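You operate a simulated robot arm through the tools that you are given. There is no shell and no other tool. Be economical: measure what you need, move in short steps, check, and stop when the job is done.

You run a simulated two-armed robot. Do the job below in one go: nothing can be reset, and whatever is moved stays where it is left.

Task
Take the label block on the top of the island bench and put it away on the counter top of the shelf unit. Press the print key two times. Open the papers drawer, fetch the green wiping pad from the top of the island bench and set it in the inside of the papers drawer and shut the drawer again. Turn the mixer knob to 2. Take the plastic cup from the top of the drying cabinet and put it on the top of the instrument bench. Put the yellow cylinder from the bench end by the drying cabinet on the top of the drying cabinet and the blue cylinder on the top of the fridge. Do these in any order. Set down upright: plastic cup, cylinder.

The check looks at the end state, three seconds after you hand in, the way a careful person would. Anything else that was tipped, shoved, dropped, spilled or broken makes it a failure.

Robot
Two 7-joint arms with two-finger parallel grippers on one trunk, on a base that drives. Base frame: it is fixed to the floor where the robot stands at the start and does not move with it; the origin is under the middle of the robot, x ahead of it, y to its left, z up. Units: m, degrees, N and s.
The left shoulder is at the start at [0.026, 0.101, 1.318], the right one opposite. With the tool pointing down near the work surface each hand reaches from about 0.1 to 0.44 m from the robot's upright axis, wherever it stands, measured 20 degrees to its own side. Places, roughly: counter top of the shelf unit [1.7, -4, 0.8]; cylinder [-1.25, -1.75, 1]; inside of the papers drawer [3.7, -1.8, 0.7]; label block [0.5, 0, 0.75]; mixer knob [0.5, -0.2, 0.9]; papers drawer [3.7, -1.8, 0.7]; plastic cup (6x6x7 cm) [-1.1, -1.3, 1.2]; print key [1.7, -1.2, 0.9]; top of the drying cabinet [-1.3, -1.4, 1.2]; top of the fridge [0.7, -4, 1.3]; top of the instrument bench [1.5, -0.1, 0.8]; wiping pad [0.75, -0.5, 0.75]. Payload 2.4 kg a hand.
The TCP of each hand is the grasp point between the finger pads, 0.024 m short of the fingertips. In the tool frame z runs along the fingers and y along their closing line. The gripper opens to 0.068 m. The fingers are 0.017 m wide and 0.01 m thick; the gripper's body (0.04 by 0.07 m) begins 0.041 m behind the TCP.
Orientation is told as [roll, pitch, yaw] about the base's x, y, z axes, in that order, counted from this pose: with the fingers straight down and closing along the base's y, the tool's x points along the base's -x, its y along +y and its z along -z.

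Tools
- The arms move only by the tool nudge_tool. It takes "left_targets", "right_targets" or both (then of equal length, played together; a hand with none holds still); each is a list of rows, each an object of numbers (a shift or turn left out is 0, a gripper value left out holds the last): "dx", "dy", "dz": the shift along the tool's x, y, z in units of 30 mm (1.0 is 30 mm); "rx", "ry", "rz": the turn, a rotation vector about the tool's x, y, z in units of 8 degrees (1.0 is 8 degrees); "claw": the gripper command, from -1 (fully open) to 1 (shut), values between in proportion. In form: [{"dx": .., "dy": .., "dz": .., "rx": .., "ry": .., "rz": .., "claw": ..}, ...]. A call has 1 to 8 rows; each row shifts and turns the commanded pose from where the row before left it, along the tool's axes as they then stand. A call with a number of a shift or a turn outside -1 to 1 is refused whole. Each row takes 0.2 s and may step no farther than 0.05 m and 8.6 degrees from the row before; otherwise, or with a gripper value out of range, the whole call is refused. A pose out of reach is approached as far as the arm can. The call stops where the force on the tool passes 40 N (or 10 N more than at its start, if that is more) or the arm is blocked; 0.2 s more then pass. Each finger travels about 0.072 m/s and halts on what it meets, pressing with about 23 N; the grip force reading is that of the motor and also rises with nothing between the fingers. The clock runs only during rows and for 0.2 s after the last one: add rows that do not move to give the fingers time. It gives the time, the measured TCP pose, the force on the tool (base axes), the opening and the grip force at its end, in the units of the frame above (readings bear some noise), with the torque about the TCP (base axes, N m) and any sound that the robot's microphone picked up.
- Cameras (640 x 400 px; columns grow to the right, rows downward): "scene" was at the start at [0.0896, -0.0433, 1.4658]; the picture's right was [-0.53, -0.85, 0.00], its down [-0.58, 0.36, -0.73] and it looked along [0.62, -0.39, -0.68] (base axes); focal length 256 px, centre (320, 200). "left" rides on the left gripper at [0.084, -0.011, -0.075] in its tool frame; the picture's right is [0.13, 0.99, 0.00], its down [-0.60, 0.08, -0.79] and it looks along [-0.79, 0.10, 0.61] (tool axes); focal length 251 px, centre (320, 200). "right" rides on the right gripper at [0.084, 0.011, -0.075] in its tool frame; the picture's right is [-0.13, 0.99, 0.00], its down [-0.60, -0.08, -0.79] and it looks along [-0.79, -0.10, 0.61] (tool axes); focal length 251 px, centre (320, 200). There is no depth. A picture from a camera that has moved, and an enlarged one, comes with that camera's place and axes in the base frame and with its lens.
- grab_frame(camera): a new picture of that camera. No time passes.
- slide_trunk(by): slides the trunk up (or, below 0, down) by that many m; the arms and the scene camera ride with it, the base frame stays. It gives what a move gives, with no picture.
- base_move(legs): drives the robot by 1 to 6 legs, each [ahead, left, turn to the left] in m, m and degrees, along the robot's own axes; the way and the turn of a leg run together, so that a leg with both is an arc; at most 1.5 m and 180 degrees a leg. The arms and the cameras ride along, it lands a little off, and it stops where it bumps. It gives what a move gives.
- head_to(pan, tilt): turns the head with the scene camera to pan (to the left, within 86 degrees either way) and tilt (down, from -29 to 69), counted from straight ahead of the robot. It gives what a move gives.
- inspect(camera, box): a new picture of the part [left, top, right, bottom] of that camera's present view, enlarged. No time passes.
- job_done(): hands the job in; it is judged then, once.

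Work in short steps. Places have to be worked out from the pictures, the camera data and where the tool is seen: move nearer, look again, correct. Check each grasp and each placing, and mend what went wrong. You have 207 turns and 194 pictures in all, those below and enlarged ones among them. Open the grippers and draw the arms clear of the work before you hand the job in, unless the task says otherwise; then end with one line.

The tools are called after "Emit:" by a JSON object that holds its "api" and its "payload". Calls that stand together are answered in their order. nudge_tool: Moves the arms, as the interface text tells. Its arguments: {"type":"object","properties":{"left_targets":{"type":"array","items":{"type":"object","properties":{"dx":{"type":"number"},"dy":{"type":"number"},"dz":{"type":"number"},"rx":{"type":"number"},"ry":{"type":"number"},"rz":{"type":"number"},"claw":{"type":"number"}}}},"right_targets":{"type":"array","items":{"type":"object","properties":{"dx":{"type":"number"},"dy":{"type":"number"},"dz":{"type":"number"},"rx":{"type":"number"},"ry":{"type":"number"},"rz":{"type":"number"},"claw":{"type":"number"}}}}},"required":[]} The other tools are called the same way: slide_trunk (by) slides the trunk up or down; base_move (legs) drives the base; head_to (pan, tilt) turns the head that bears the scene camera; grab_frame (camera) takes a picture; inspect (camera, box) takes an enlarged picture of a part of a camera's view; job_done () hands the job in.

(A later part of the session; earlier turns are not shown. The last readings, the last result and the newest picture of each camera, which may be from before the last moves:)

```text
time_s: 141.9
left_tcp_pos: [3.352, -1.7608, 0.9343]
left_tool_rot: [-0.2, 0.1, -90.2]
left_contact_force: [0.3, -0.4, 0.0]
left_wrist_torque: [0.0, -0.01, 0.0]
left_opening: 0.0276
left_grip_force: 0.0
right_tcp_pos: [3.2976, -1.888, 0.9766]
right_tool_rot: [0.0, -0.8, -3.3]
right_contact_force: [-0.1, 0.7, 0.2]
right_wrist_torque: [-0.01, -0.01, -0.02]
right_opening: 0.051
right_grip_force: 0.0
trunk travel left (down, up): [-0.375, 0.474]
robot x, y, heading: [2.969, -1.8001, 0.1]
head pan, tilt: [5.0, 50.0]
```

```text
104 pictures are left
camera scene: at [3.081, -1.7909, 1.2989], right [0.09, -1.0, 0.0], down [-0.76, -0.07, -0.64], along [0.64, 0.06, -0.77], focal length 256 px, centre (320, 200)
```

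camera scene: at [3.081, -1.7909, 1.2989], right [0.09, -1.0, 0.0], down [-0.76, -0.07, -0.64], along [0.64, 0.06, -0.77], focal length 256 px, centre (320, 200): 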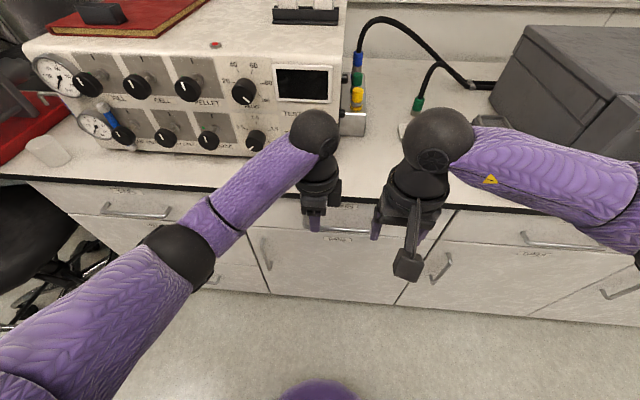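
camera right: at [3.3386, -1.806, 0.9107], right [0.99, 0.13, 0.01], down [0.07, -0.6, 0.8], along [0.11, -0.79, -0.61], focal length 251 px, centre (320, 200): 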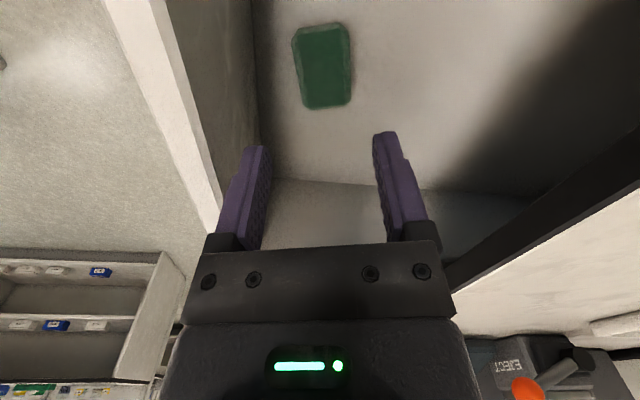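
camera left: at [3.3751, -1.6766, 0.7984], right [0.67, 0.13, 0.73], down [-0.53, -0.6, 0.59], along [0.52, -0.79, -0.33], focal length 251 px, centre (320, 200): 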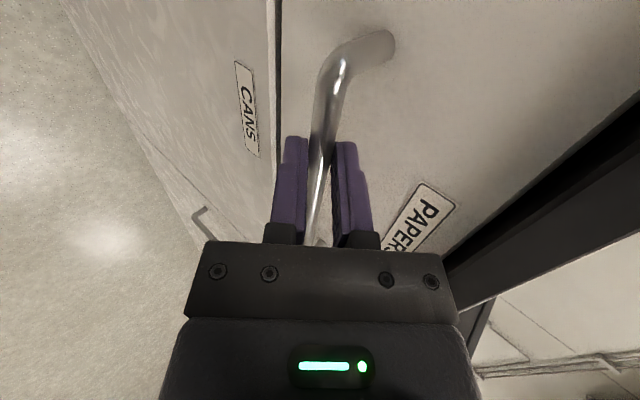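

Both hands free. Back away, bring the left hand back to neutral, raise the trunk and turn round to face the instrument bench.

Emit:
{"api": "base_move", "payload": {"legs": [[-0.4, 0, 0]]}}

Emit:
{"api": "nudge_tool", "payload": {"left_targets": [{"dx": 0.9, "dz": -0.5, "claw": -1}, {"dx": 0.9, "dz": -0.5}, {"dx": 0.9, "dz": -0.5}, {"dx": 0.9, "dz": -0.5}, {"rz": -1}, {"rz": -1}, {"rz": -1}, {"rz": -1}]}}

Emit:
{"api": "nudge_tool", "payload": {"left_targets": [{"rz": -1}, {"rz": -1}, {"rz": -1}, {"rz": -1}, {"rz": -1}, {"rz": -1}, {"rz": -1}, {"rz": -0.25}], "right_targets": [{"dy": -0.4}, {"dy": -0.4}, {"dy": -0.4}, {"dy": -0.4}, {"dy": -0.4}, {"dy": -0.4}, {}, {}]}}

Emit:
{"api": "slide_trunk", "payload": {"by": 0.156}}

Emit:
{"api": "base_move", "payload": {"legs": [[0, 0, 90], [0, 0, 90]]}}

Emit:
{"api": "head_to", "payload": {"pan": 0, "tilt": 25}}

Emit:
{"api": "grab_frame", "payload": {"camera": "scene"}}

```text
time_s: 144.4
left_tcp_pos: [2.9502, -1.7602, 0.9354]
left_tool_rot: [-0.1, 0.0, -89.9]
left_contact_force: [-0.7, -0.5, 0.0]
left_wrist_torque: [-0.03, 0.0, 0.02]
left_opening: 0.0271
left_grip_force: 0.1
right_tcp_pos: [2.8961, -1.8881, 0.9765]
right_tool_rot: [0.0, -0.7, -3.3]
right_contact_force: [0.2, -0.3, -0.2]
right_wrist_torque: [0.02, 0.0, -0.01]
right_opening: 0.051
right_grip_force: 0.0
trunk travel left (down, up): [-0.375, 0.474]
robot x, y, heading: [2.5667, -1.7964, 0.3]
head pan, tilt: [5.0, 50.0]
```

```text
time_s: 146.1
left_tcp_pos: [2.9521, -1.6526, 0.9951]
left_tool_rot: [0.2, -0.5, -67.6]
left_contact_force: [1.4, 0.0, -0.8]
left_wrist_torque: [-0.09, 0.05, -0.13]
left_opening: 0.0679
left_grip_force: 0.1
right_tcp_pos: [2.8964, -1.8878, 0.976]
right_tool_rot: [0.1, -0.8, -3.4]
right_contact_force: [0.6, -0.9, -0.2]
right_wrist_torque: [-0.02, -0.01, 0.02]
right_opening: 0.0507
right_grip_force: 0.0
trunk travel left (down, up): [-0.375, 0.474]
robot x, y, heading: [2.5634, -1.7989, 0.4]
head pan, tilt: [5.0, 50.0]
stopped in row 8 (left hand): the force on the tool passed its limit at 85 N (the readings are from after the stop); the commanded pose is now the measured one
```

```text
time_s: 146.4
left_tcp_pos: [2.9525, -1.654, 0.9946]
left_tool_rot: [0.5, -1.0, -66.4]
left_contact_force: [2.8, -3.9, -4.7]
left_wrist_torque: [-0.18, -0.1, -0.04]
left_opening: 0.0682
left_grip_force: 0.1
right_tcp_pos: [2.8971, -1.891, 0.9753]
right_tool_rot: [0.0, -0.7, -3.3]
right_contact_force: [0.2, 0.6, 0.0]
right_wrist_torque: [0.0, 0.0, 0.0]
right_opening: 0.051
right_grip_force: 0.1
trunk travel left (down, up): [-0.375, 0.474]
robot x, y, heading: [2.5626, -1.7967, 0.1]
head pan, tilt: [5.0, 50.0]
stopped in row 1 (left hand): the force on the tool passed its limit at 73 N (the readings are from after the stop); the commanded pose is now the measured one
```

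```text
time_s: 148.2
left_tcp_pos: [2.9525, -1.6529, 1.1505]
left_tool_rot: [0.5, -0.9, -66.3]
left_contact_force: [0.5, 0.3, -0.4]
left_wrist_torque: [0.02, -0.01, 0.0]
left_opening: 0.0679
left_grip_force: 0.1
right_tcp_pos: [2.8958, -1.8907, 1.1332]
right_tool_rot: [0.0, -0.8, -3.3]
right_contact_force: [0.2, 0.0, -0.9]
right_wrist_torque: [0.0, 0.03, -0.02]
right_opening: 0.0508
right_grip_force: 0.0
trunk travel left (down, up): [-0.531, 0.318]
robot x, y, heading: [2.5658, -1.8029, 0.3]
head pan, tilt: [5.0, 50.0]
```

```text
time_s: 156.2
left_tcp_pos: [2.178, -1.9343, 1.15]
left_tool_rot: [0.5, -0.8, 112.2]
left_contact_force: [-0.7, 0.0, -0.1]
left_wrist_torque: [-0.01, -0.03, -0.01]
left_opening: 0.0679
left_grip_force: 0.0
right_tcp_pos: [2.2393, -1.7003, 1.1317]
right_tool_rot: [0.0, -0.8, 175.3]
right_contact_force: [0.2, -0.6, 0.1]
right_wrist_torque: [0.02, -0.03, 0.02]
right_opening: 0.0508
right_grip_force: 0.1
trunk travel left (down, up): [-0.531, 0.318]
robot x, y, heading: [2.5679, -1.7984, 178.7]
head pan, tilt: [5.0, 50.0]
```

```text
time_s: 157.1
left_tcp_pos: [2.1775, -1.9347, 1.1504]
left_tool_rot: [0.5, -0.8, 112.3]
left_contact_force: [0.4, 0.1, 0.8]
left_wrist_torque: [-0.01, 0.03, 0.0]
left_opening: 0.0678
left_grip_force: 0.1
right_tcp_pos: [2.2387, -1.699, 1.1318]
right_tool_rot: [0.0, -0.8, 175.4]
right_contact_force: [-0.6, -0.3, 0.7]
right_wrist_torque: [0.0, 0.01, 0.0]
right_opening: 0.0512
right_grip_force: 0.0
trunk travel left (down, up): [-0.531, 0.318]
robot x, y, heading: [2.5652, -1.8005, 179.0]
head pan, tilt: [0.0, 25.0]
```

```text
103 pictures are left
camera scene: at [2.4577, -1.7962, 1.4931], right [0.02, 1.0, 0.0], down [0.42, -0.01, -0.91], along [-0.91, 0.02, -0.42], focal length 256 px, centre (320, 200)
```

scene: 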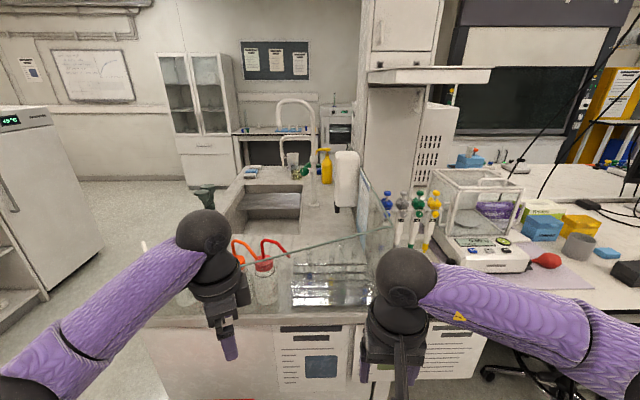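

Earlier stop was just the two grippers touching while turning; they're now 24 cm apart, so I straighten the left hand. The balance (print key) is at the right of the view; I drive to about (2.35,-1.35).

Emit:
{"api": "nudge_tool", "payload": {"left_targets": [{"rz": -1}, {"rz": -1}, {"rz": -1}, {"rz": -1}, {"rz": -1}, {"rz": -1}, {"rz": -1}, {"rz": -1}]}}

Emit:
{"api": "base_move", "payload": {"legs": [[0, -0.45, 1], [0.2, 0, 0]]}}

Emit:
{"api": "head_to", "payload": {"pan": -15, "tilt": 40}}

Emit:
{"api": "grab_frame", "payload": {"camera": "scene"}}

```text
time_s: 157.4
left_tcp_pos: [2.1761, -1.9326, 1.1509]
left_tool_rot: [0.8, -1.4, 115.1]
left_contact_force: [-1.4, 1.3, -2.5]
left_wrist_torque: [0.09, 0.02, -0.11]
left_opening: 0.0681
left_grip_force: 0.0
right_tcp_pos: [2.2387, -1.6986, 1.1325]
right_tool_rot: [0.1, -0.8, 175.3]
right_contact_force: [-0.2, -0.2, -0.2]
right_wrist_torque: [-0.02, 0.01, 0.02]
right_opening: 0.0508
right_grip_force: 0.1
trunk travel left (down, up): [-0.531, 0.318]
robot x, y, heading: [2.5615, -1.7979, 178.6]
head pan, tilt: [0.0, 25.0]
stopped in row 1 (left hand): the force on the tool passed its limit at 82 N (the readings are from after the stop); the commanded pose is now the measured one
```

```text
time_s: 161.3
left_tcp_pos: [1.9844, -1.4879, 1.1505]
left_tool_rot: [0.8, -1.3, 115.9]
left_contact_force: [-5.2, 1.8, -3.0]
left_wrist_torque: [0.1, -0.12, -0.2]
left_opening: 0.068
left_grip_force: 0.1
right_tcp_pos: [2.0434, -1.2518, 1.1324]
right_tool_rot: [0.1, -0.6, 176.2]
right_contact_force: [-0.2, -0.2, -1.0]
right_wrist_torque: [-0.02, -0.02, -0.01]
right_opening: 0.0509
right_grip_force: 0.1
trunk travel left (down, up): [-0.531, 0.318]
robot x, y, heading: [2.3757, -1.35, 179.7]
head pan, tilt: [0.0, 25.0]
```

```text
time_s: 162.1
left_tcp_pos: [1.9854, -1.4875, 1.1513]
left_tool_rot: [0.7, -1.5, 115.9]
left_contact_force: [-3.6, 1.8, -2.4]
left_wrist_torque: [0.08, -0.1, -0.16]
left_opening: 0.0679
left_grip_force: 0.0
right_tcp_pos: [2.0462, -1.2527, 1.1327]
right_tool_rot: [0.1, -0.8, 176.2]
right_contact_force: [-0.6, 0.1, -0.3]
right_wrist_torque: [0.0, 0.0, 0.01]
right_opening: 0.0508
right_grip_force: 0.1
trunk travel left (down, up): [-0.531, 0.318]
robot x, y, heading: [2.3729, -1.3449, 179.6]
head pan, tilt: [-15.0, 40.0]
```

```text
102 pictures are left
camera scene: at [2.2748, -1.3242, 1.4699], right [0.26, 0.96, 0.0], down [0.62, -0.17, -0.77], along [-0.74, 0.2, -0.64], focal length 256 px, centre (320, 200)
```

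scene: 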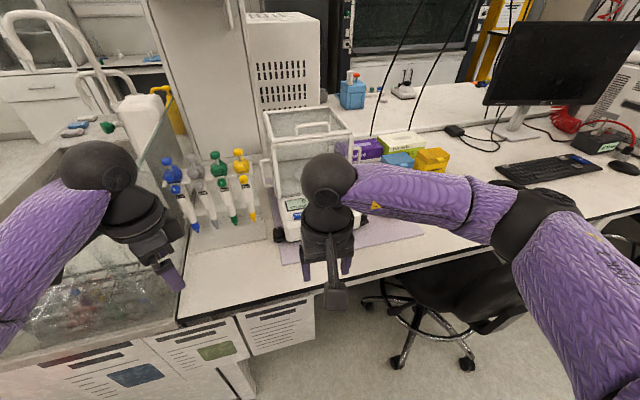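

Left wrist is still being blocked by something. I look through the left camera and at the left hand.

Emit:
{"api": "grab_frame", "payload": {"camera": "left"}}

Emit:
{"api": "head_to", "payload": {"pan": 30, "tilt": 55}}

Emit:
{"api": "grab_frame", "payload": {"camera": "scene"}}

```text
101 pictures are left
camera left: at [2.0343, -1.56, 1.2239], right [-0.84, -0.55, 0.01], down [-0.32, 0.5, 0.81], along [-0.45, 0.67, -0.59], focal length 251 px, centre (320, 200)
```

left: 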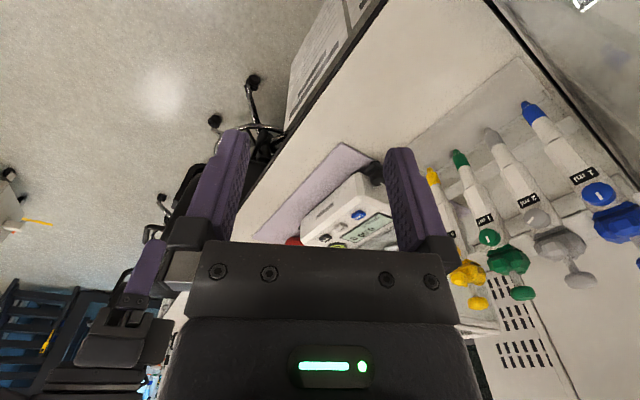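

```text
time_s: 163.2
left_tcp_pos: [1.9864, -1.4876, 1.1513]
left_tool_rot: [0.8, -1.5, 115.9]
left_contact_force: [-3.6, 1.0, -4.0]
left_wrist_torque: [0.12, -0.11, -0.25]
left_opening: 0.0682
left_grip_force: 0.0
right_tcp_pos: [2.0446, -1.2517, 1.1326]
right_tool_rot: [0.0, -0.9, 176.2]
right_contact_force: [-0.8, 0.3, 0.3]
right_wrist_torque: [-0.01, 0.03, -0.02]
right_opening: 0.0511
right_grip_force: 0.0
trunk travel left (down, up): [-0.531, 0.318]
robot x, y, heading: [2.3738, -1.3496, 179.7]
head pan, tilt: [30.0, 55.0]
```

```text
100 pictures are left
camera scene: at [2.2942, -1.3823, 1.4492], right [-0.49, 0.87, 0.0], down [0.71, 0.4, -0.57], along [-0.5, -0.28, -0.82], focal length 256 px, centre (320, 200)
```

scene: 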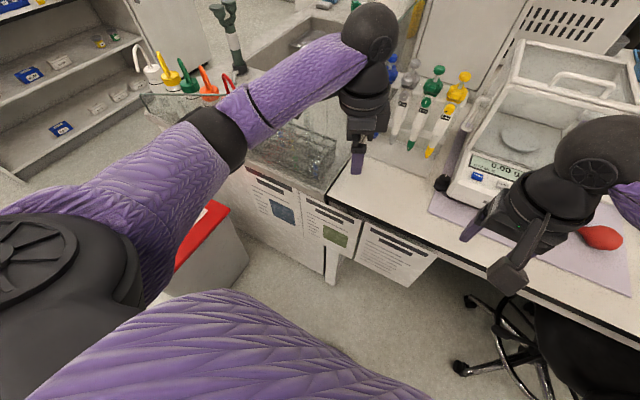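

The left camera bracket seems jammed against its own forearm. I back-rotate slightly, pull the hand in and outward, then straighten.

Emit:
{"api": "nudge_tool", "payload": {"left_targets": [{"rz": 1}, {"rz": 1, "dx": 0.5}, {"dx": 0.85, "dy": -0.4}, {"dx": 0.85, "dy": -0.4}, {"dx": 0.85, "dy": -0.4}, {"dx": 0.6, "dy": -0.4}]}}

Emit:
{"api": "nudge_tool", "payload": {"left_targets": [{"rz": -1}, {"rz": -1}, {"rz": -1}, {"rz": -1}, {"rz": -1}, {"rz": -1}, {"rz": -1}, {"rz": -1}]}}

```text
time_s: 164.6
left_tcp_pos: [2.0541, -1.587, 1.1485]
left_tool_rot: [1.1, -1.2, 99.8]
left_contact_force: [0.0, 0.8, 0.2]
left_wrist_torque: [0.04, 0.03, -0.02]
left_opening: 0.0681
left_grip_force: 0.0
right_tcp_pos: [2.0444, -1.252, 1.1331]
right_tool_rot: [0.0, -0.8, 176.2]
right_contact_force: [-0.3, 0.8, 0.0]
right_wrist_torque: [-0.01, 0.02, 0.03]
right_opening: 0.051
right_grip_force: 0.1
trunk travel left (down, up): [-0.531, 0.318]
robot x, y, heading: [2.376, -1.3482, 179.4]
head pan, tilt: [30.0, 55.0]
```

```text
time_s: 166.4
left_tcp_pos: [2.0539, -1.5865, 1.1479]
left_tool_rot: [-0.6, -1.5, 164.0]
left_contact_force: [0.1, -0.4, 0.8]
left_wrist_torque: [0.0, 0.01, 0.04]
left_opening: 0.0678
left_grip_force: 0.1
right_tcp_pos: [2.0452, -1.2535, 1.133]
right_tool_rot: [0.0, -0.8, 176.2]
right_contact_force: [0.0, -0.3, -0.3]
right_wrist_torque: [-0.02, -0.01, -0.02]
right_opening: 0.0507
right_grip_force: 0.0
trunk travel left (down, up): [-0.531, 0.318]
robot x, y, heading: [2.3756, -1.3455, 179.6]
head pan, tilt: [30.0, 55.0]
```

Freed. Finish straightening and look at the balance.

Emit:
{"api": "nudge_tool", "payload": {"left_targets": [{"rz": -1}, {"rz": -0.9}], "right_targets": [{"rz": -0.5}, {"claw": 1}]}}

Emit:
{"api": "head_to", "payload": {"pan": -10, "tilt": 45}}

Emit:
{"api": "grab_frame", "payload": {"camera": "scene"}}

Emit:
{"api": "grab_frame", "payload": {"camera": "right"}}

Emit:
{"api": "inspect", "payload": {"camera": "scene", "box": [230, 150, 350, 250]}}

```text
time_s: 167.0
left_tcp_pos: [2.0532, -1.5865, 1.1484]
left_tool_rot: [-0.9, -1.3, 179.3]
left_contact_force: [-0.5, 0.8, 0.2]
left_wrist_torque: [0.0, 0.02, 0.02]
left_opening: 0.0681
left_grip_force: 0.0
right_tcp_pos: [2.0437, -1.2522, 1.1335]
right_tool_rot: [-0.1, -0.8, -179.9]
right_contact_force: [0.4, -0.2, 0.1]
right_wrist_torque: [0.02, -0.01, 0.0]
right_opening: 0.0
right_grip_force: 2.5
trunk travel left (down, up): [-0.531, 0.318]
robot x, y, heading: [2.374, -1.3458, 179.7]
head pan, tilt: [30.0, 55.0]
```

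```text
time_s: 168.1
left_tcp_pos: [2.053, -1.5872, 1.1483]
left_tool_rot: [-1.0, -1.3, 179.0]
left_contact_force: [0.5, 0.8, 0.1]
left_wrist_torque: [0.0, 0.01, -0.01]
left_opening: 0.0681
left_grip_force: 0.1
right_tcp_pos: [2.0446, -1.2522, 1.1323]
right_tool_rot: [-0.2, -0.8, -179.9]
right_contact_force: [-0.9, 0.2, 0.0]
right_wrist_torque: [0.0, 0.03, -0.01]
right_opening: 0.0
right_grip_force: 23.1
trunk travel left (down, up): [-0.531, 0.318]
robot x, y, heading: [2.3732, -1.3489, 179.6]
head pan, tilt: [-10.0, 45.0]
```

```text
99 pictures are left
camera scene: at [2.277, -1.3322, 1.4626], right [0.18, 0.98, 0.0], down [0.7, -0.13, -0.71], along [-0.7, 0.13, -0.71], focal length 256 px, centre (320, 200)
```

scene: 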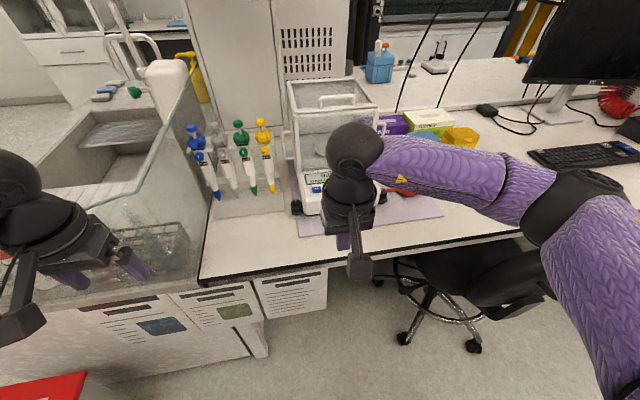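

```text
98 pictures are left
camera right: at [2.1289, -1.2632, 1.2073], right [-0.13, -0.99, 0.0], down [-0.59, 0.08, 0.8], along [-0.8, 0.1, -0.6], focal length 251 px, centre (320, 200)
```

right: 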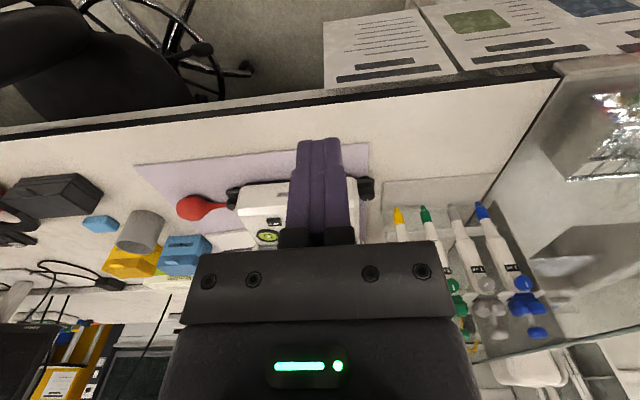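

```text
4.00 times, centred on (290, 200) of scene
camera zoom: at [2.277, -1.3322, 1.4626], right [0.18, 0.98, 0.0], down [0.7, -0.13, -0.71], along [-0.7, 0.13, -0.71], focal length 1022 px, centre (440, 200)
```

zoom: 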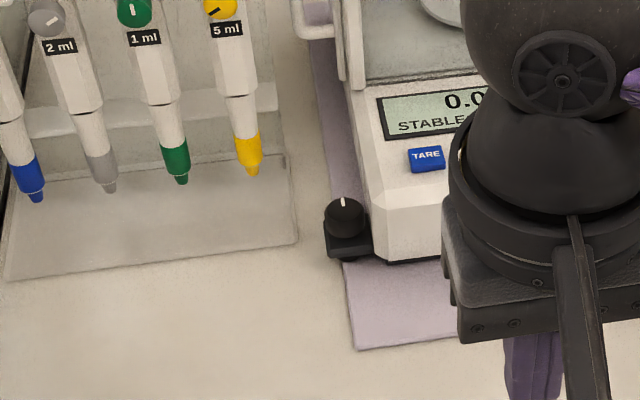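

The hand hides the keys; move it aside to see.

Emit:
{"api": "nudge_tool", "payload": {"right_targets": [{"dy": -0.9, "dx": 0.5}, {"dy": -0.9, "dx": 0.5}, {"dy": -0.9, "dx": 0.5}, {"dy": -0.9, "dx": 0.5}, {"dy": -0.9, "dx": 0.3}]}}

Emit:
{"api": "inspect", "payload": {"camera": "scene", "box": [270, 140, 420, 250]}}

Emit:
{"api": "inspect", "payload": {"camera": "right", "box": [280, 100, 640, 300]}}

```text
time_s: 169.3
left_tcp_pos: [2.0537, -1.5858, 1.1484]
left_tool_rot: [-1.0, -1.3, 179.1]
left_contact_force: [0.0, 0.9, 0.8]
left_wrist_torque: [0.0, 0.02, -0.01]
left_opening: 0.0681
left_grip_force: 0.0
right_tcp_pos: [2.1134, -1.1157, 1.1301]
right_tool_rot: [-0.2, -0.8, -179.8]
right_contact_force: [0.4, 0.3, 0.6]
right_wrist_torque: [0.03, 0.02, 0.02]
right_opening: 0.0
right_grip_force: 22.3
trunk travel left (down, up): [-0.531, 0.318]
robot x, y, heading: [2.3713, -1.3457, 179.8]
head pan, tilt: [-10.0, 45.0]
```

```text
3.64 times, centred on (345, 195) of scene
camera zoom: at [2.2774, -1.3317, 1.4627], right [0.18, 0.98, 0.0], down [0.7, -0.13, -0.71], along [-0.7, 0.13, -0.71], focal length 929 px, centre (229, 218)
```

zoom: 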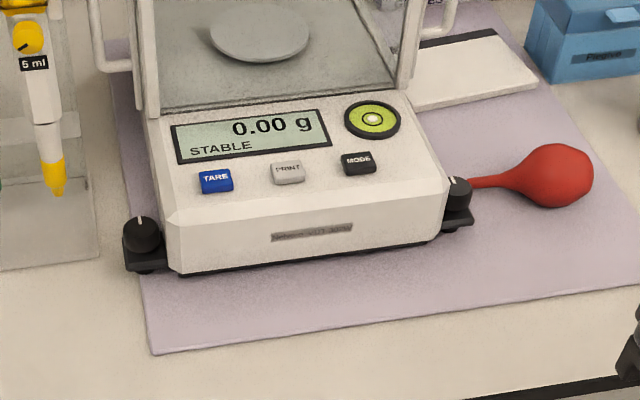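

```text
1.78 times, centred on (460, 200) of right
camera zoom: at [2.1983, -1.1269, 1.2054], right [-0.13, -0.99, 0.0], down [-0.59, 0.08, 0.8], along [-0.8, 0.1, -0.6], focal length 447 px, centre (71, 200)
```

zoom: 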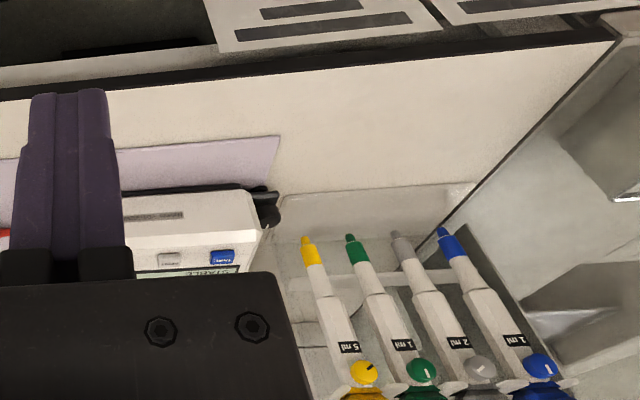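

PRINT key ≈ (1.732,-1.182,0.953). There's a glass pane near the left arm's path, so first fold the left hand back and high, then check.

Emit:
{"api": "nudge_tool", "payload": {"left_targets": [{"dz": -0.9, "dx": 0.6}, {"dz": -0.9, "dx": 0.6}, {"dz": -0.9, "dx": 0.6}, {"dz": -0.9, "dx": 0.6}, {"dz": -0.9, "dx": 0.6}, {"dz": -0.9, "dx": 0.6}]}}

Emit:
{"api": "head_to", "payload": {"pan": 35, "tilt": 40}}

Emit:
{"api": "grab_frame", "payload": {"camera": "scene"}}

```text
time_s: 170.7
left_tcp_pos: [2.166, -1.5911, 1.3064]
left_tool_rot: [-1.0, -1.2, 179.1]
left_contact_force: [0.6, 0.3, 0.7]
left_wrist_torque: [0.01, 0.04, 0.04]
left_opening: 0.0679
left_grip_force: 0.1
right_tcp_pos: [2.1141, -1.1169, 1.1312]
right_tool_rot: [-0.1, -0.7, -179.7]
right_contact_force: [0.2, 0.2, 0.1]
right_wrist_torque: [-0.01, 0.03, 0.03]
right_opening: 0.0001
right_grip_force: 23.4
trunk travel left (down, up): [-0.531, 0.318]
robot x, y, heading: [2.3745, -1.3453, 179.9]
head pan, tilt: [-10.0, 45.0]
```

```text
time_s: 171.8
left_tcp_pos: [2.1651, -1.5903, 1.3063]
left_tool_rot: [-1.1, -1.4, 178.9]
left_contact_force: [-0.8, 0.5, -0.5]
left_wrist_torque: [-0.02, -0.01, 0.01]
left_opening: 0.0681
left_grip_force: 0.0
right_tcp_pos: [2.1135, -1.1157, 1.1307]
right_tool_rot: [-0.1, -0.8, -179.7]
right_contact_force: [-0.2, 0.3, 0.3]
right_wrist_torque: [0.01, -0.01, -0.02]
right_opening: 0.0003
right_grip_force: 23.5
trunk travel left (down, up): [-0.531, 0.318]
robot x, y, heading: [2.3706, -1.3446, 179.7]
head pan, tilt: [35.0, 40.0]
```

```text
94 pictures are left
camera scene: at [2.2871, -1.3949, 1.4699], right [-0.57, 0.82, 0.0], down [0.53, 0.36, -0.77], along [-0.63, -0.43, -0.64], focal length 256 px, centre (320, 200)
```

scene: 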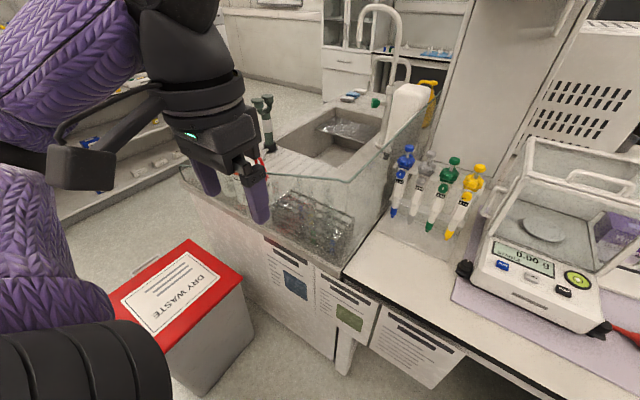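

Pane top is at ≈1.17 with corner (1.90,-1.58); the left hand at 1.31 clears it. Drive ahead 0.21 m.

Emit:
{"api": "base_move", "payload": {"legs": [[0.21, 0, 0]]}}

Emit:
{"api": "head_to", "payload": {"pan": -10, "tilt": 50}}

Emit:
{"api": "grab_frame", "payload": {"camera": "scene"}}

Emit:
{"api": "grab_frame", "payload": {"camera": "right"}}

```text
time_s: 173.4
left_tcp_pos: [1.9521, -1.5892, 1.3066]
left_tool_rot: [-1.0, -1.2, 179.0]
left_contact_force: [1.1, -0.1, -0.2]
left_wrist_torque: [0.01, -0.02, -0.03]
left_opening: 0.0682
left_grip_force: 0.0
right_tcp_pos: [1.9026, -1.1149, 1.1299]
right_tool_rot: [-0.1, -0.7, -179.9]
right_contact_force: [-0.2, 0.8, 0.1]
right_wrist_torque: [0.02, -0.04, 0.02]
right_opening: 0.0
right_grip_force: 22.5
trunk travel left (down, up): [-0.531, 0.318]
robot x, y, heading: [2.1669, -1.3446, 179.5]
head pan, tilt: [35.0, 40.0]
```

```text
time_s: 174.6
left_tcp_pos: [1.9538, -1.5875, 1.3073]
left_tool_rot: [-1.0, -1.4, 179.0]
left_contact_force: [0.2, -0.1, 0.3]
left_wrist_torque: [0.01, -0.02, 0.0]
left_opening: 0.068
left_grip_force: 0.1
right_tcp_pos: [1.9026, -1.114, 1.1301]
right_tool_rot: [-0.1, -0.7, -179.9]
right_contact_force: [-0.1, -0.4, -0.6]
right_wrist_torque: [0.03, 0.01, 0.04]
right_opening: 0.0002
right_grip_force: 23.4
trunk travel left (down, up): [-0.531, 0.318]
robot x, y, heading: [2.1608, -1.3419, 179.5]
head pan, tilt: [-10.0, 50.0]
```

```text
93 pictures are left
camera scene: at [2.0704, -1.3311, 1.4557], right [0.18, 0.98, 0.0], down [0.75, -0.14, -0.64], along [-0.63, 0.12, -0.77], focal length 256 px, centre (320, 200)
```

scene: 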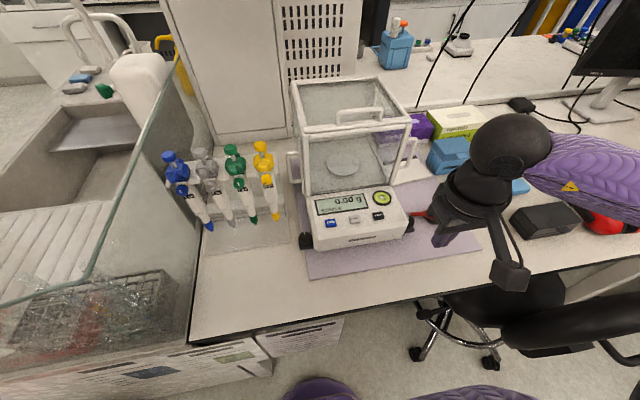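

```text
92 pictures are left
camera right: at [1.9873, -1.1256, 1.2054], right [-0.13, -0.99, 0.0], down [-0.59, 0.08, 0.8], along [-0.79, 0.1, -0.6], focal length 251 px, centre (320, 200)
```

right: 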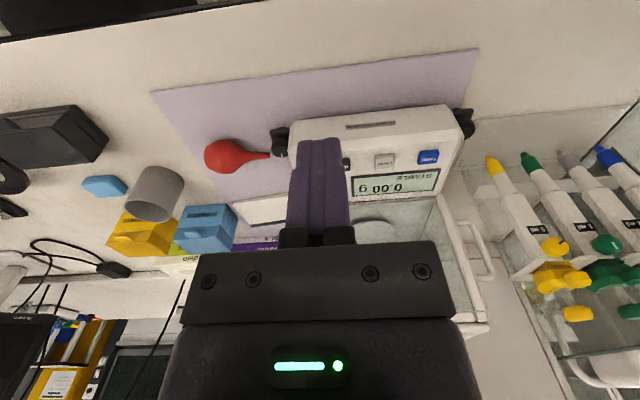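

PRINT key confirmed at (1.732,-1.183,0.952). Tilt the closed right hand 20° forward and bring it to hover above the key.

Emit:
{"api": "nudge_tool", "payload": {"right_targets": [{"ry": -0.9}, {"ry": -0.9}, {"ry": -0.7}]}}

Emit:
{"api": "nudge_tool", "payload": {"right_targets": [{"dx": -0.55, "dy": 0.38, "dz": 0.84}, {"dx": -0.55, "dy": 0.38, "dz": 0.84}, {"dx": -0.55, "dy": 0.38, "dz": 0.84}, {"dx": -0.55, "dy": 0.38, "dz": 0.84}, {"dx": -0.55, "dy": 0.38, "dz": 0.84}, {"dx": -0.55, "dy": 0.38, "dz": 0.84}]}}

Emit:
{"api": "grab_frame", "payload": {"camera": "right"}}

Emit:
{"api": "inspect", "payload": {"camera": "scene", "box": [270, 130, 450, 270]}}

```text
time_s: 175.3
left_tcp_pos: [1.9521, -1.5893, 1.3067]
left_tool_rot: [-1.1, -1.3, 179.0]
left_contact_force: [0.5, -0.1, -0.3]
left_wrist_torque: [0.04, -0.02, 0.03]
left_opening: 0.068
left_grip_force: 0.1
right_tcp_pos: [1.902, -1.1142, 1.1303]
right_tool_rot: [0.1, -20.8, -180.0]
right_contact_force: [0.0, 0.5, 0.3]
right_wrist_torque: [0.03, -0.01, -0.01]
right_opening: 0.0001
right_grip_force: 22.7
trunk travel left (down, up): [-0.531, 0.318]
robot x, y, heading: [2.1614, -1.3477, 179.9]
head pan, tilt: [-10.0, 50.0]
```

```text
time_s: 176.8
left_tcp_pos: [1.9536, -1.59, 1.3061]
left_tool_rot: [-0.9, -1.3, 179.0]
left_contact_force: [-0.3, -0.3, 0.4]
left_wrist_torque: [-0.02, 0.02, -0.02]
left_opening: 0.068
left_grip_force: 0.1
right_tcp_pos: [1.7561, -1.1828, 1.0251]
right_tool_rot: [-0.1, -20.8, -180.0]
right_contact_force: [0.0, 0.4, 0.3]
right_wrist_torque: [-0.01, 0.02, 0.02]
right_opening: 0.0
right_grip_force: 23.1
trunk travel left (down, up): [-0.531, 0.318]
robot x, y, heading: [2.1632, -1.3441, 179.3]
head pan, tilt: [-10.0, 50.0]
```

```text
91 pictures are left
camera right: at [1.8607, -1.1945, 1.0665], right [-0.12, -0.99, 0.04], down [-0.28, 0.08, 0.96], along [-0.95, 0.1, -0.29], focal length 251 px, centre (320, 200)
```

right: 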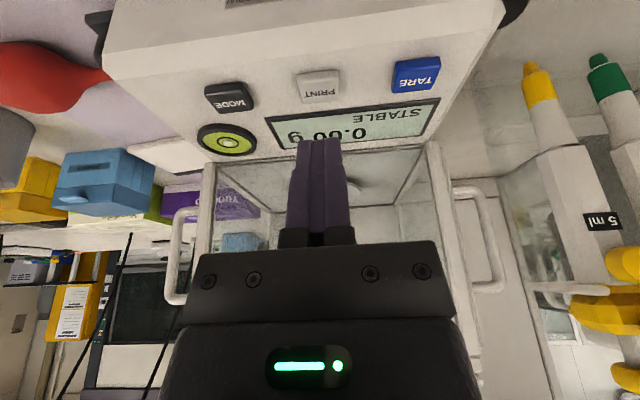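

```text
2.86 times, centred on (360, 200) of scene
camera zoom: at [2.07, -1.3314, 1.4557], right [0.18, 0.98, 0.0], down [0.75, -0.14, -0.64], along [-0.63, 0.12, -0.77], focal length 730 px, centre (206, 200)
```

zoom: 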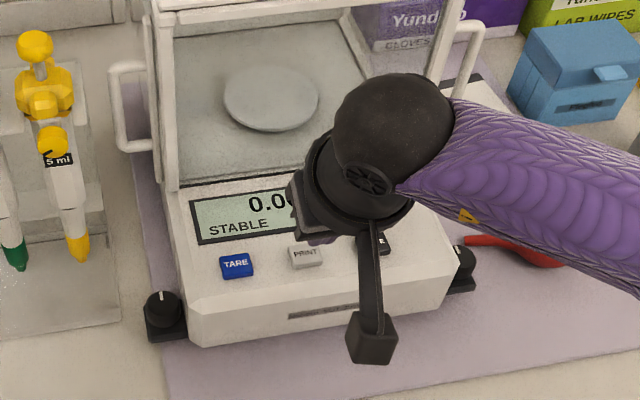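

Aligned on PRINT within a few mm. Descend close.

Emit:
{"api": "nudge_tool", "payload": {"right_targets": [{"dx": 0.1, "dz": 0.6}, {"dz": 0.5}, {"dz": 0.25}]}}

Emit:
{"api": "grab_frame", "payload": {"camera": "right"}}

```text
time_s: 177.6
left_tcp_pos: [1.9543, -1.5886, 1.3062]
left_tool_rot: [-1.0, -1.3, 179.1]
left_contact_force: [0.3, -0.7, 0.2]
left_wrist_torque: [-0.02, 0.0, 0.02]
left_opening: 0.0681
left_grip_force: 0.0
right_tcp_pos: [1.7452, -1.1838, 0.9858]
right_tool_rot: [-0.1, -20.9, -179.9]
right_contact_force: [-0.4, 0.2, -0.1]
right_wrist_torque: [-0.02, 0.02, -0.01]
right_opening: 0.0001
right_grip_force: 23.2
trunk travel left (down, up): [-0.531, 0.318]
robot x, y, heading: [2.1635, -1.3467, 179.5]
head pan, tilt: [-10.0, 50.0]
```

```text
89 pictures are left
camera right: at [1.8497, -1.1942, 1.0271], right [-0.12, -0.99, 0.04], down [-0.28, 0.08, 0.96], along [-0.95, 0.1, -0.29], focal length 251 px, centre (320, 200)
```

right: 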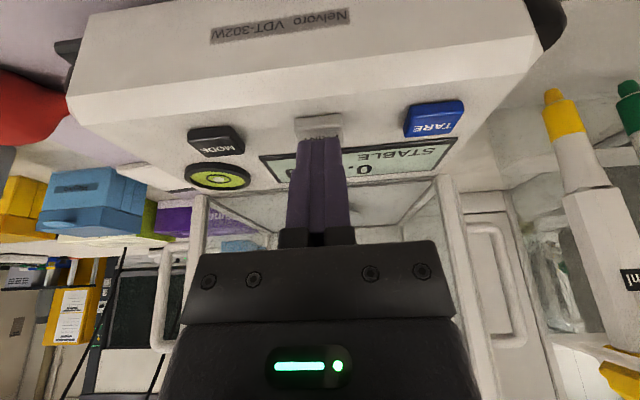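

18 mm to go, on axis. Approach then press in 3 mm steps.

Emit:
{"api": "nudge_tool", "payload": {"right_targets": [{"dz": 0.45}, {"dz": 0.1}]}}

```text
time_s: 178.2
left_tcp_pos: [1.9553, -1.5897, 1.3073]
left_tool_rot: [-0.9, -1.4, 179.1]
left_contact_force: [-0.4, 0.3, -0.1]
left_wrist_torque: [-0.01, 0.0, 0.02]
left_opening: 0.068
left_grip_force: 0.1
right_tcp_pos: [1.741, -1.1838, 0.97]
right_tool_rot: [-0.2, -20.8, -179.9]
right_contact_force: [7.9, -0.5, 13.5]
right_wrist_torque: [-0.02, -0.14, -0.04]
right_opening: 0.0003
right_grip_force: 23.3
trunk travel left (down, up): [-0.531, 0.318]
robot x, y, heading: [2.1603, -1.3465, 179.3]
head pan, tilt: [-10.0, 50.0]
heard: click
```

A click: first press. Lift off fully and look at the display before the second press.

Emit:
{"api": "nudge_tool", "payload": {"right_targets": [{"dz": -0.3}, {"dz": -0.4}]}}

Emit:
{"api": "inspect", "payload": {"camera": "right", "box": [180, 80, 480, 240]}}

```text
time_s: 178.8
left_tcp_pos: [1.9536, -1.5903, 1.3076]
left_tool_rot: [-1.0, -1.3, 179.0]
left_contact_force: [-0.5, 0.6, 0.5]
left_wrist_torque: [-0.01, 0.02, -0.01]
left_opening: 0.068
left_grip_force: 0.0
right_tcp_pos: [1.7469, -1.1834, 0.9901]
right_tool_rot: [-0.1, -20.8, -180.0]
right_contact_force: [-0.2, 0.9, -0.6]
right_wrist_torque: [-0.04, -0.03, 0.01]
right_opening: 0.0003
right_grip_force: 22.8
trunk travel left (down, up): [-0.531, 0.318]
robot x, y, heading: [2.1631, -1.3477, 179.6]
head pan, tilt: [-10.0, 50.0]
```

```text
2.13 times, centred on (330, 160) of right
camera zoom: at [1.8511, -1.1941, 1.031], right [-0.12, -0.99, 0.04], down [-0.28, 0.08, 0.96], along [-0.95, 0.1, -0.29], focal length 536 px, centre (299, 285)
```

zoom: 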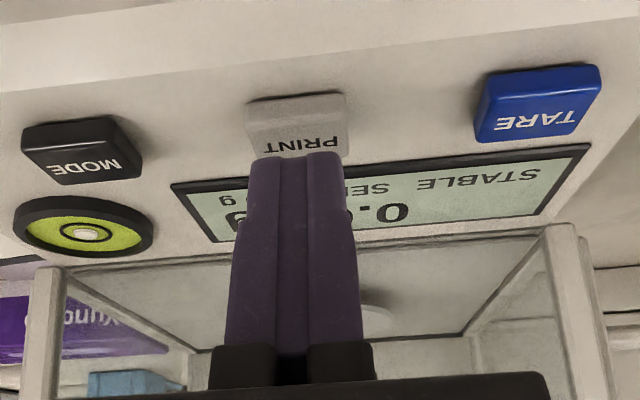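

The display shows a "SE…" (sent) note: registered. Second press.

Emit:
{"api": "nudge_tool", "payload": {"right_targets": [{"dz": 0.6}, {"dz": 0.1}]}}

Emit:
{"api": "nudge_tool", "payload": {"right_targets": [{"dz": -0.5}, {"dz": -0.9}, {"dz": -0.9}, {"dz": -0.9}]}}

Emit:
{"api": "inspect", "payload": {"camera": "right", "box": [180, 20, 480, 180]}}

```text
time_s: 179.3
left_tcp_pos: [1.955, -1.5901, 1.307]
left_tool_rot: [-1.0, -1.4, 179.0]
left_contact_force: [0.2, -0.1, 0.2]
left_wrist_torque: [0.0, -0.01, 0.02]
left_opening: 0.0682
left_grip_force: 0.0
right_tcp_pos: [1.7428, -1.1838, 0.9701]
right_tool_rot: [-0.1, -20.9, -179.8]
right_contact_force: [7.9, 1.1, 12.9]
right_wrist_torque: [-0.02, -0.14, 0.01]
right_opening: 0.0
right_grip_force: 22.6
trunk travel left (down, up): [-0.531, 0.318]
robot x, y, heading: [2.1621, -1.3492, 179.3]
head pan, tilt: [-10.0, 50.0]
heard: click
```

```text
time_s: 180.3
left_tcp_pos: [1.9525, -1.5889, 1.3073]
left_tool_rot: [-1.0, -1.3, 179.0]
left_contact_force: [-0.5, -0.2, -1.3]
left_wrist_torque: [0.02, 0.0, 0.0]
left_opening: 0.068
left_grip_force: 0.0
right_tcp_pos: [1.7753, -1.183, 1.0594]
right_tool_rot: [-0.2, -20.8, -179.9]
right_contact_force: [-0.7, -0.4, -0.3]
right_wrist_torque: [0.02, -0.01, 0.01]
right_opening: 0.0
right_grip_force: 23.1
trunk travel left (down, up): [-0.531, 0.318]
robot x, y, heading: [2.1594, -1.3482, 179.2]
head pan, tilt: [-10.0, 50.0]
```

```text
2.13 times, centred on (330, 100) of right
camera zoom: at [1.8782, -1.1936, 1.1013], right [-0.12, -0.99, 0.04], down [-0.28, 0.08, 0.96], along [-0.95, 0.1, -0.29], focal length 536 px, centre (299, 413)
```

zoom: 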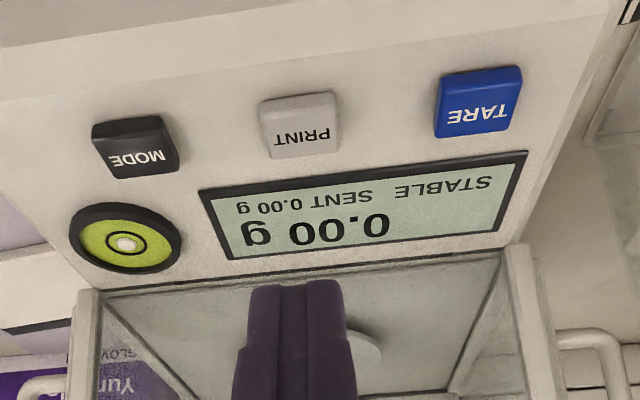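

Two presses sent. Now retract the right hand, straighten it, and back away from the bench.

Emit:
{"api": "nudge_tool", "payload": {"right_targets": [{"dz": -0.9}, {"dx": 0.9, "dz": -0.5}, {"dx": 0.9, "dz": -0.3}, {"dx": 0.9, "ry": 0.9}, {"dx": 0.9, "ry": 0.9}, {"ry": 0.7, "claw": -1}, {"claw": -1}]}}

Emit:
{"api": "base_move", "payload": {"legs": [[-0.45, 0, 0.5], [0, 0, 90], [1.5, 0, 0]]}}

Emit:
{"api": "head_to", "payload": {"pan": -30, "tilt": 30}}

Emit:
{"api": "grab_frame", "payload": {"camera": "scene"}}

```text
time_s: 181.9
left_tcp_pos: [1.9539, -1.5882, 1.3067]
left_tool_rot: [-1.1, -1.3, 179.0]
left_contact_force: [0.0, 0.8, 0.0]
left_wrist_torque: [0.01, 0.01, -0.03]
left_opening: 0.0681
left_grip_force: 0.0
right_tcp_pos: [1.8949, -1.183, 1.0719]
right_tool_rot: [-0.1, -0.7, -179.9]
right_contact_force: [0.4, 0.2, 0.7]
right_wrist_torque: [-0.01, 0.01, -0.01]
right_opening: 0.0678
right_grip_force: 0.1
trunk travel left (down, up): [-0.531, 0.318]
robot x, y, heading: [2.1617, -1.3431, 179.4]
head pan, tilt: [-10.0, 50.0]
```

```text
time_s: 195.7
left_tcp_pos: [2.909, -3.0602, 1.3071]
left_tool_rot: [-1.0, -1.2, -89.3]
left_contact_force: [-0.4, -0.4, 0.4]
left_wrist_torque: [0.0, -0.01, -0.01]
left_opening: 0.0679
left_grip_force: 0.1
right_tcp_pos: [2.5039, -3.1326, 1.0707]
right_tool_rot: [-0.1, -0.8, -88.1]
right_contact_force: [-0.7, 0.2, 0.3]
right_wrist_torque: [0.02, 0.03, 0.0]
right_opening: 0.0678
right_grip_force: 0.0
trunk travel left (down, up): [-0.531, 0.318]
robot x, y, heading: [2.6617, -2.8581, -88.7]
head pan, tilt: [-10.0, 50.0]
```

```text
time_s: 196.5
left_tcp_pos: [2.9083, -3.0589, 1.307]
left_tool_rot: [-1.0, -1.3, -89.2]
left_contact_force: [0.0, -0.1, -0.2]
left_wrist_torque: [-0.02, 0.02, 0.04]
left_opening: 0.068
left_grip_force: 0.1
right_tcp_pos: [2.5041, -3.1306, 1.0724]
right_tool_rot: [-0.1, -0.8, -88.2]
right_contact_force: [-0.1, 0.4, 0.6]
right_wrist_torque: [-0.01, -0.01, 0.0]
right_opening: 0.068
right_grip_force: 0.1
trunk travel left (down, up): [-0.531, 0.318]
robot x, y, heading: [2.6607, -2.8586, -89.0]
head pan, tilt: [-30.0, 30.0]
```

```text
86 pictures are left
camera scene: at [2.6171, -2.954, 1.4852], right [-0.88, 0.48, 0.0], down [0.24, 0.44, -0.87], along [-0.42, -0.76, -0.5], focal length 256 px, centre (320, 200)
```

scene: 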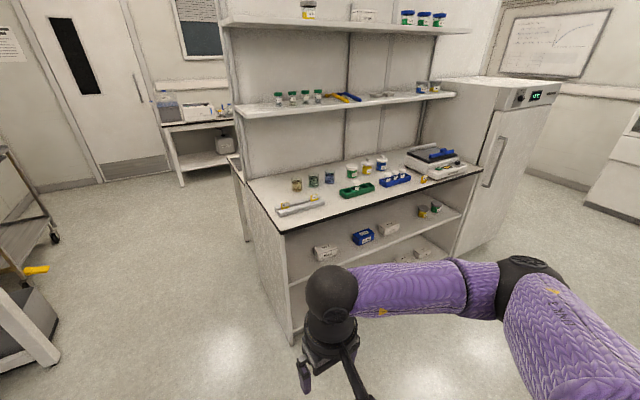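

Label block still stands. Drive right along the corridor to x≈−0.4, turn to face the drying cabinet and slide up the aisle.

Emit:
{"api": "base_move", "payload": {"legs": [[0.05, -1.5, -1], [0, -1.5, 0], [0, -0.05, -90]]}}

Emit:
{"api": "head_to", "payload": {"pan": -45, "tilt": 25}}

Emit:
{"api": "grab_frame", "payload": {"camera": "scene"}}

```text
refused: leg 1 is longer than a leg can be; nothing moved
```

```text
time_s: 197.3
left_tcp_pos: [2.9088, -3.0598, 1.3058]
left_tool_rot: [-0.9, -1.3, -89.2]
left_contact_force: [-0.1, 0.1, -0.8]
left_wrist_torque: [0.02, 0.0, 0.0]
left_opening: 0.068
left_grip_force: 0.0
right_tcp_pos: [2.5035, -3.1305, 1.0732]
right_tool_rot: [-0.1, -0.8, -88.3]
right_contact_force: [-0.4, -0.3, 0.5]
right_wrist_torque: [0.0, -0.04, 0.03]
right_opening: 0.068
right_grip_force: 0.0
trunk travel left (down, up): [-0.531, 0.318]
robot x, y, heading: [2.6577, -2.8587, -88.9]
head pan, tilt: [-45.0, 25.0]
```

```text
85 pictures are left
camera scene: at [2.5968, -2.9413, 1.4932], right [-0.72, 0.69, 0.0], down [0.29, 0.31, -0.91], along [-0.63, -0.66, -0.42], focal length 256 px, centre (320, 200)
```

scene: 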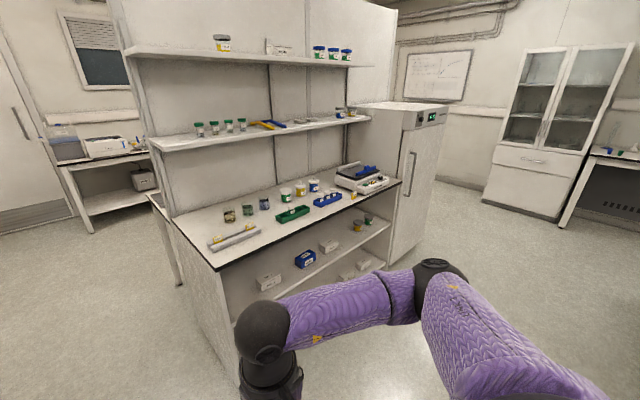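

Leg slightly too long; split it.

Emit:
{"api": "base_move", "payload": {"legs": [[0.06, -1.4, -1], [0, -1.45, 0], [0, -0.2, -90]]}}

Emit:
{"api": "head_to", "payload": {"pan": -40, "tilt": 25}}

Emit:
{"api": "grab_frame", "payload": {"camera": "scene"}}

```text
time_s: 214.9
left_tcp_pos: [-0.5317, -3.0656, 1.3065]
left_tool_rot: [-1.0, -1.2, 178.6]
left_contact_force: [0.0, -0.4, 0.2]
left_wrist_torque: [-0.01, 0.02, -0.01]
left_opening: 0.0681
left_grip_force: 0.1
right_tcp_pos: [-0.5877, -2.6581, 1.0718]
right_tool_rot: [-0.1, -0.8, 179.5]
right_contact_force: [0.2, 0.2, 1.2]
right_wrist_torque: [0.02, -0.04, 0.02]
right_opening: 0.0679
right_grip_force: 0.0
trunk travel left (down, up): [-0.531, 0.318]
robot x, y, heading: [-0.3215, -2.8209, 179.2]
head pan, tilt: [-45.0, 25.0]
cut short: leg 3
```

```text
time_s: 215.6
left_tcp_pos: [-0.5329, -3.0645, 1.3072]
left_tool_rot: [-1.0, -1.3, 178.4]
left_contact_force: [0.8, 0.6, -0.9]
left_wrist_torque: [-0.03, 0.05, 0.01]
left_opening: 0.0684
left_grip_force: 0.1
right_tcp_pos: [-0.5885, -2.6565, 1.072]
right_tool_rot: [-0.1, -0.9, 179.5]
right_contact_force: [0.7, -0.2, -0.2]
right_wrist_torque: [-0.04, 0.02, -0.01]
right_opening: 0.0679
right_grip_force: 0.0
trunk travel left (down, up): [-0.531, 0.318]
robot x, y, heading: [-0.3206, -2.8225, 178.8]
head pan, tilt: [-40.0, 25.0]
```

```text
84 pictures are left
camera scene: at [-0.4066, -2.7619, 1.4932], right [0.66, 0.75, 0.0], down [0.32, -0.28, -0.91], along [-0.68, 0.59, -0.42], focal length 256 px, centre (320, 200)
```

scene: 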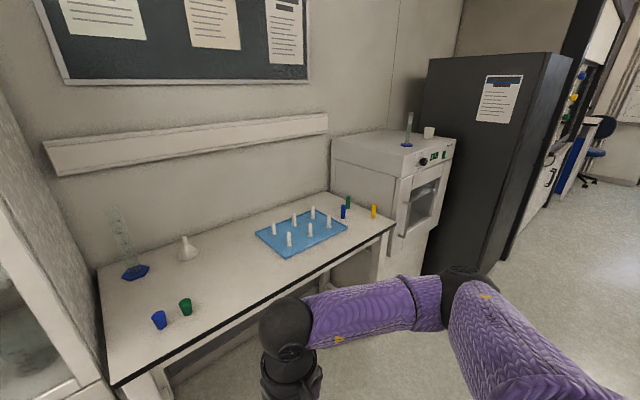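

Leg 3 was cut short — something was touched, or the arc ended short. I look around to see what's near.

Emit:
{"api": "head_to", "payload": {"pan": -86, "tilt": 50}}

Emit:
{"api": "grab_frame", "payload": {"camera": "scene"}}

Emit:
{"api": "head_to", "payload": {"pan": 86, "tilt": 50}}

Emit:
{"api": "grab_frame", "payload": {"camera": "scene"}}

```text
time_s: 216.7
left_tcp_pos: [-0.5316, -3.0646, 1.3056]
left_tool_rot: [-1.0, -1.3, 178.5]
left_contact_force: [0.4, 0.3, 0.4]
left_wrist_torque: [0.01, 0.0, -0.02]
left_opening: 0.0681
left_grip_force: 0.0
right_tcp_pos: [-0.5883, -2.6577, 1.0722]
right_tool_rot: [-0.2, -0.8, 179.5]
right_contact_force: [-0.6, 0.0, 0.6]
right_wrist_torque: [0.03, 0.02, 0.01]
right_opening: 0.0683
right_grip_force: 0.0
trunk travel left (down, up): [-0.531, 0.318]
robot x, y, heading: [-0.3219, -2.8233, 179.0]
head pan, tilt: [-85.9, 50.0]
```

```text
83 pictures are left
camera scene: at [-0.3413, -2.7454, 1.4558], right [1.0, 0.05, 0.0], down [0.04, -0.76, -0.64], along [-0.03, 0.64, -0.77], focal length 256 px, centre (320, 200)
```

scene: 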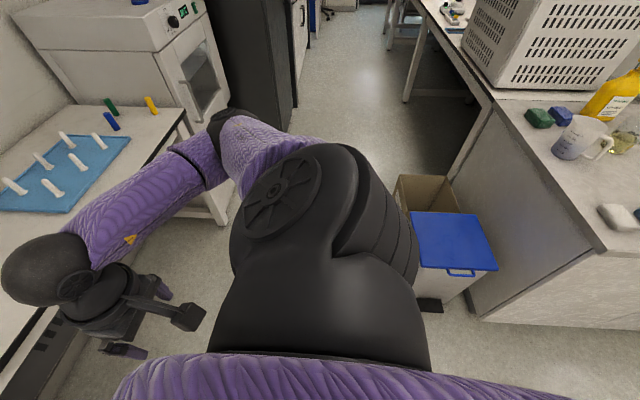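

```text
time_s: 219.3
left_tcp_pos: [-0.5323, -3.0644, 1.3073]
left_tool_rot: [-1.0, -1.3, 178.5]
left_contact_force: [-0.1, -0.7, 0.7]
left_wrist_torque: [0.02, 0.01, 0.0]
left_opening: 0.068
left_grip_force: 0.0
right_tcp_pos: [-0.5883, -2.6571, 1.0719]
right_tool_rot: [-0.2, -0.8, 179.5]
right_contact_force: [0.1, -0.5, -0.2]
right_wrist_torque: [-0.03, 0.0, -0.02]
right_opening: 0.0681
right_grip_force: 0.1
trunk travel left (down, up): [-0.531, 0.318]
robot x, y, heading: [-0.32, -2.8246, 178.8]
head pan, tilt: [85.9, 50.0]
```

```text
82 pictures are left
camera scene: at [-0.344, -2.8991, 1.4557], right [-1.0, 0.09, 0.0], down [0.07, 0.76, -0.64], along [-0.06, -0.64, -0.77], focal length 256 px, centre (320, 200)
```

scene: 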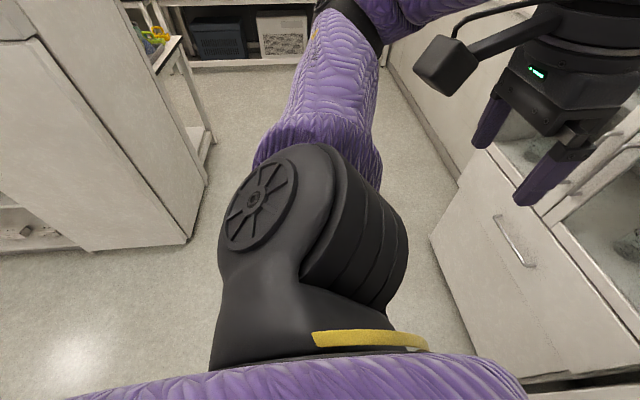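

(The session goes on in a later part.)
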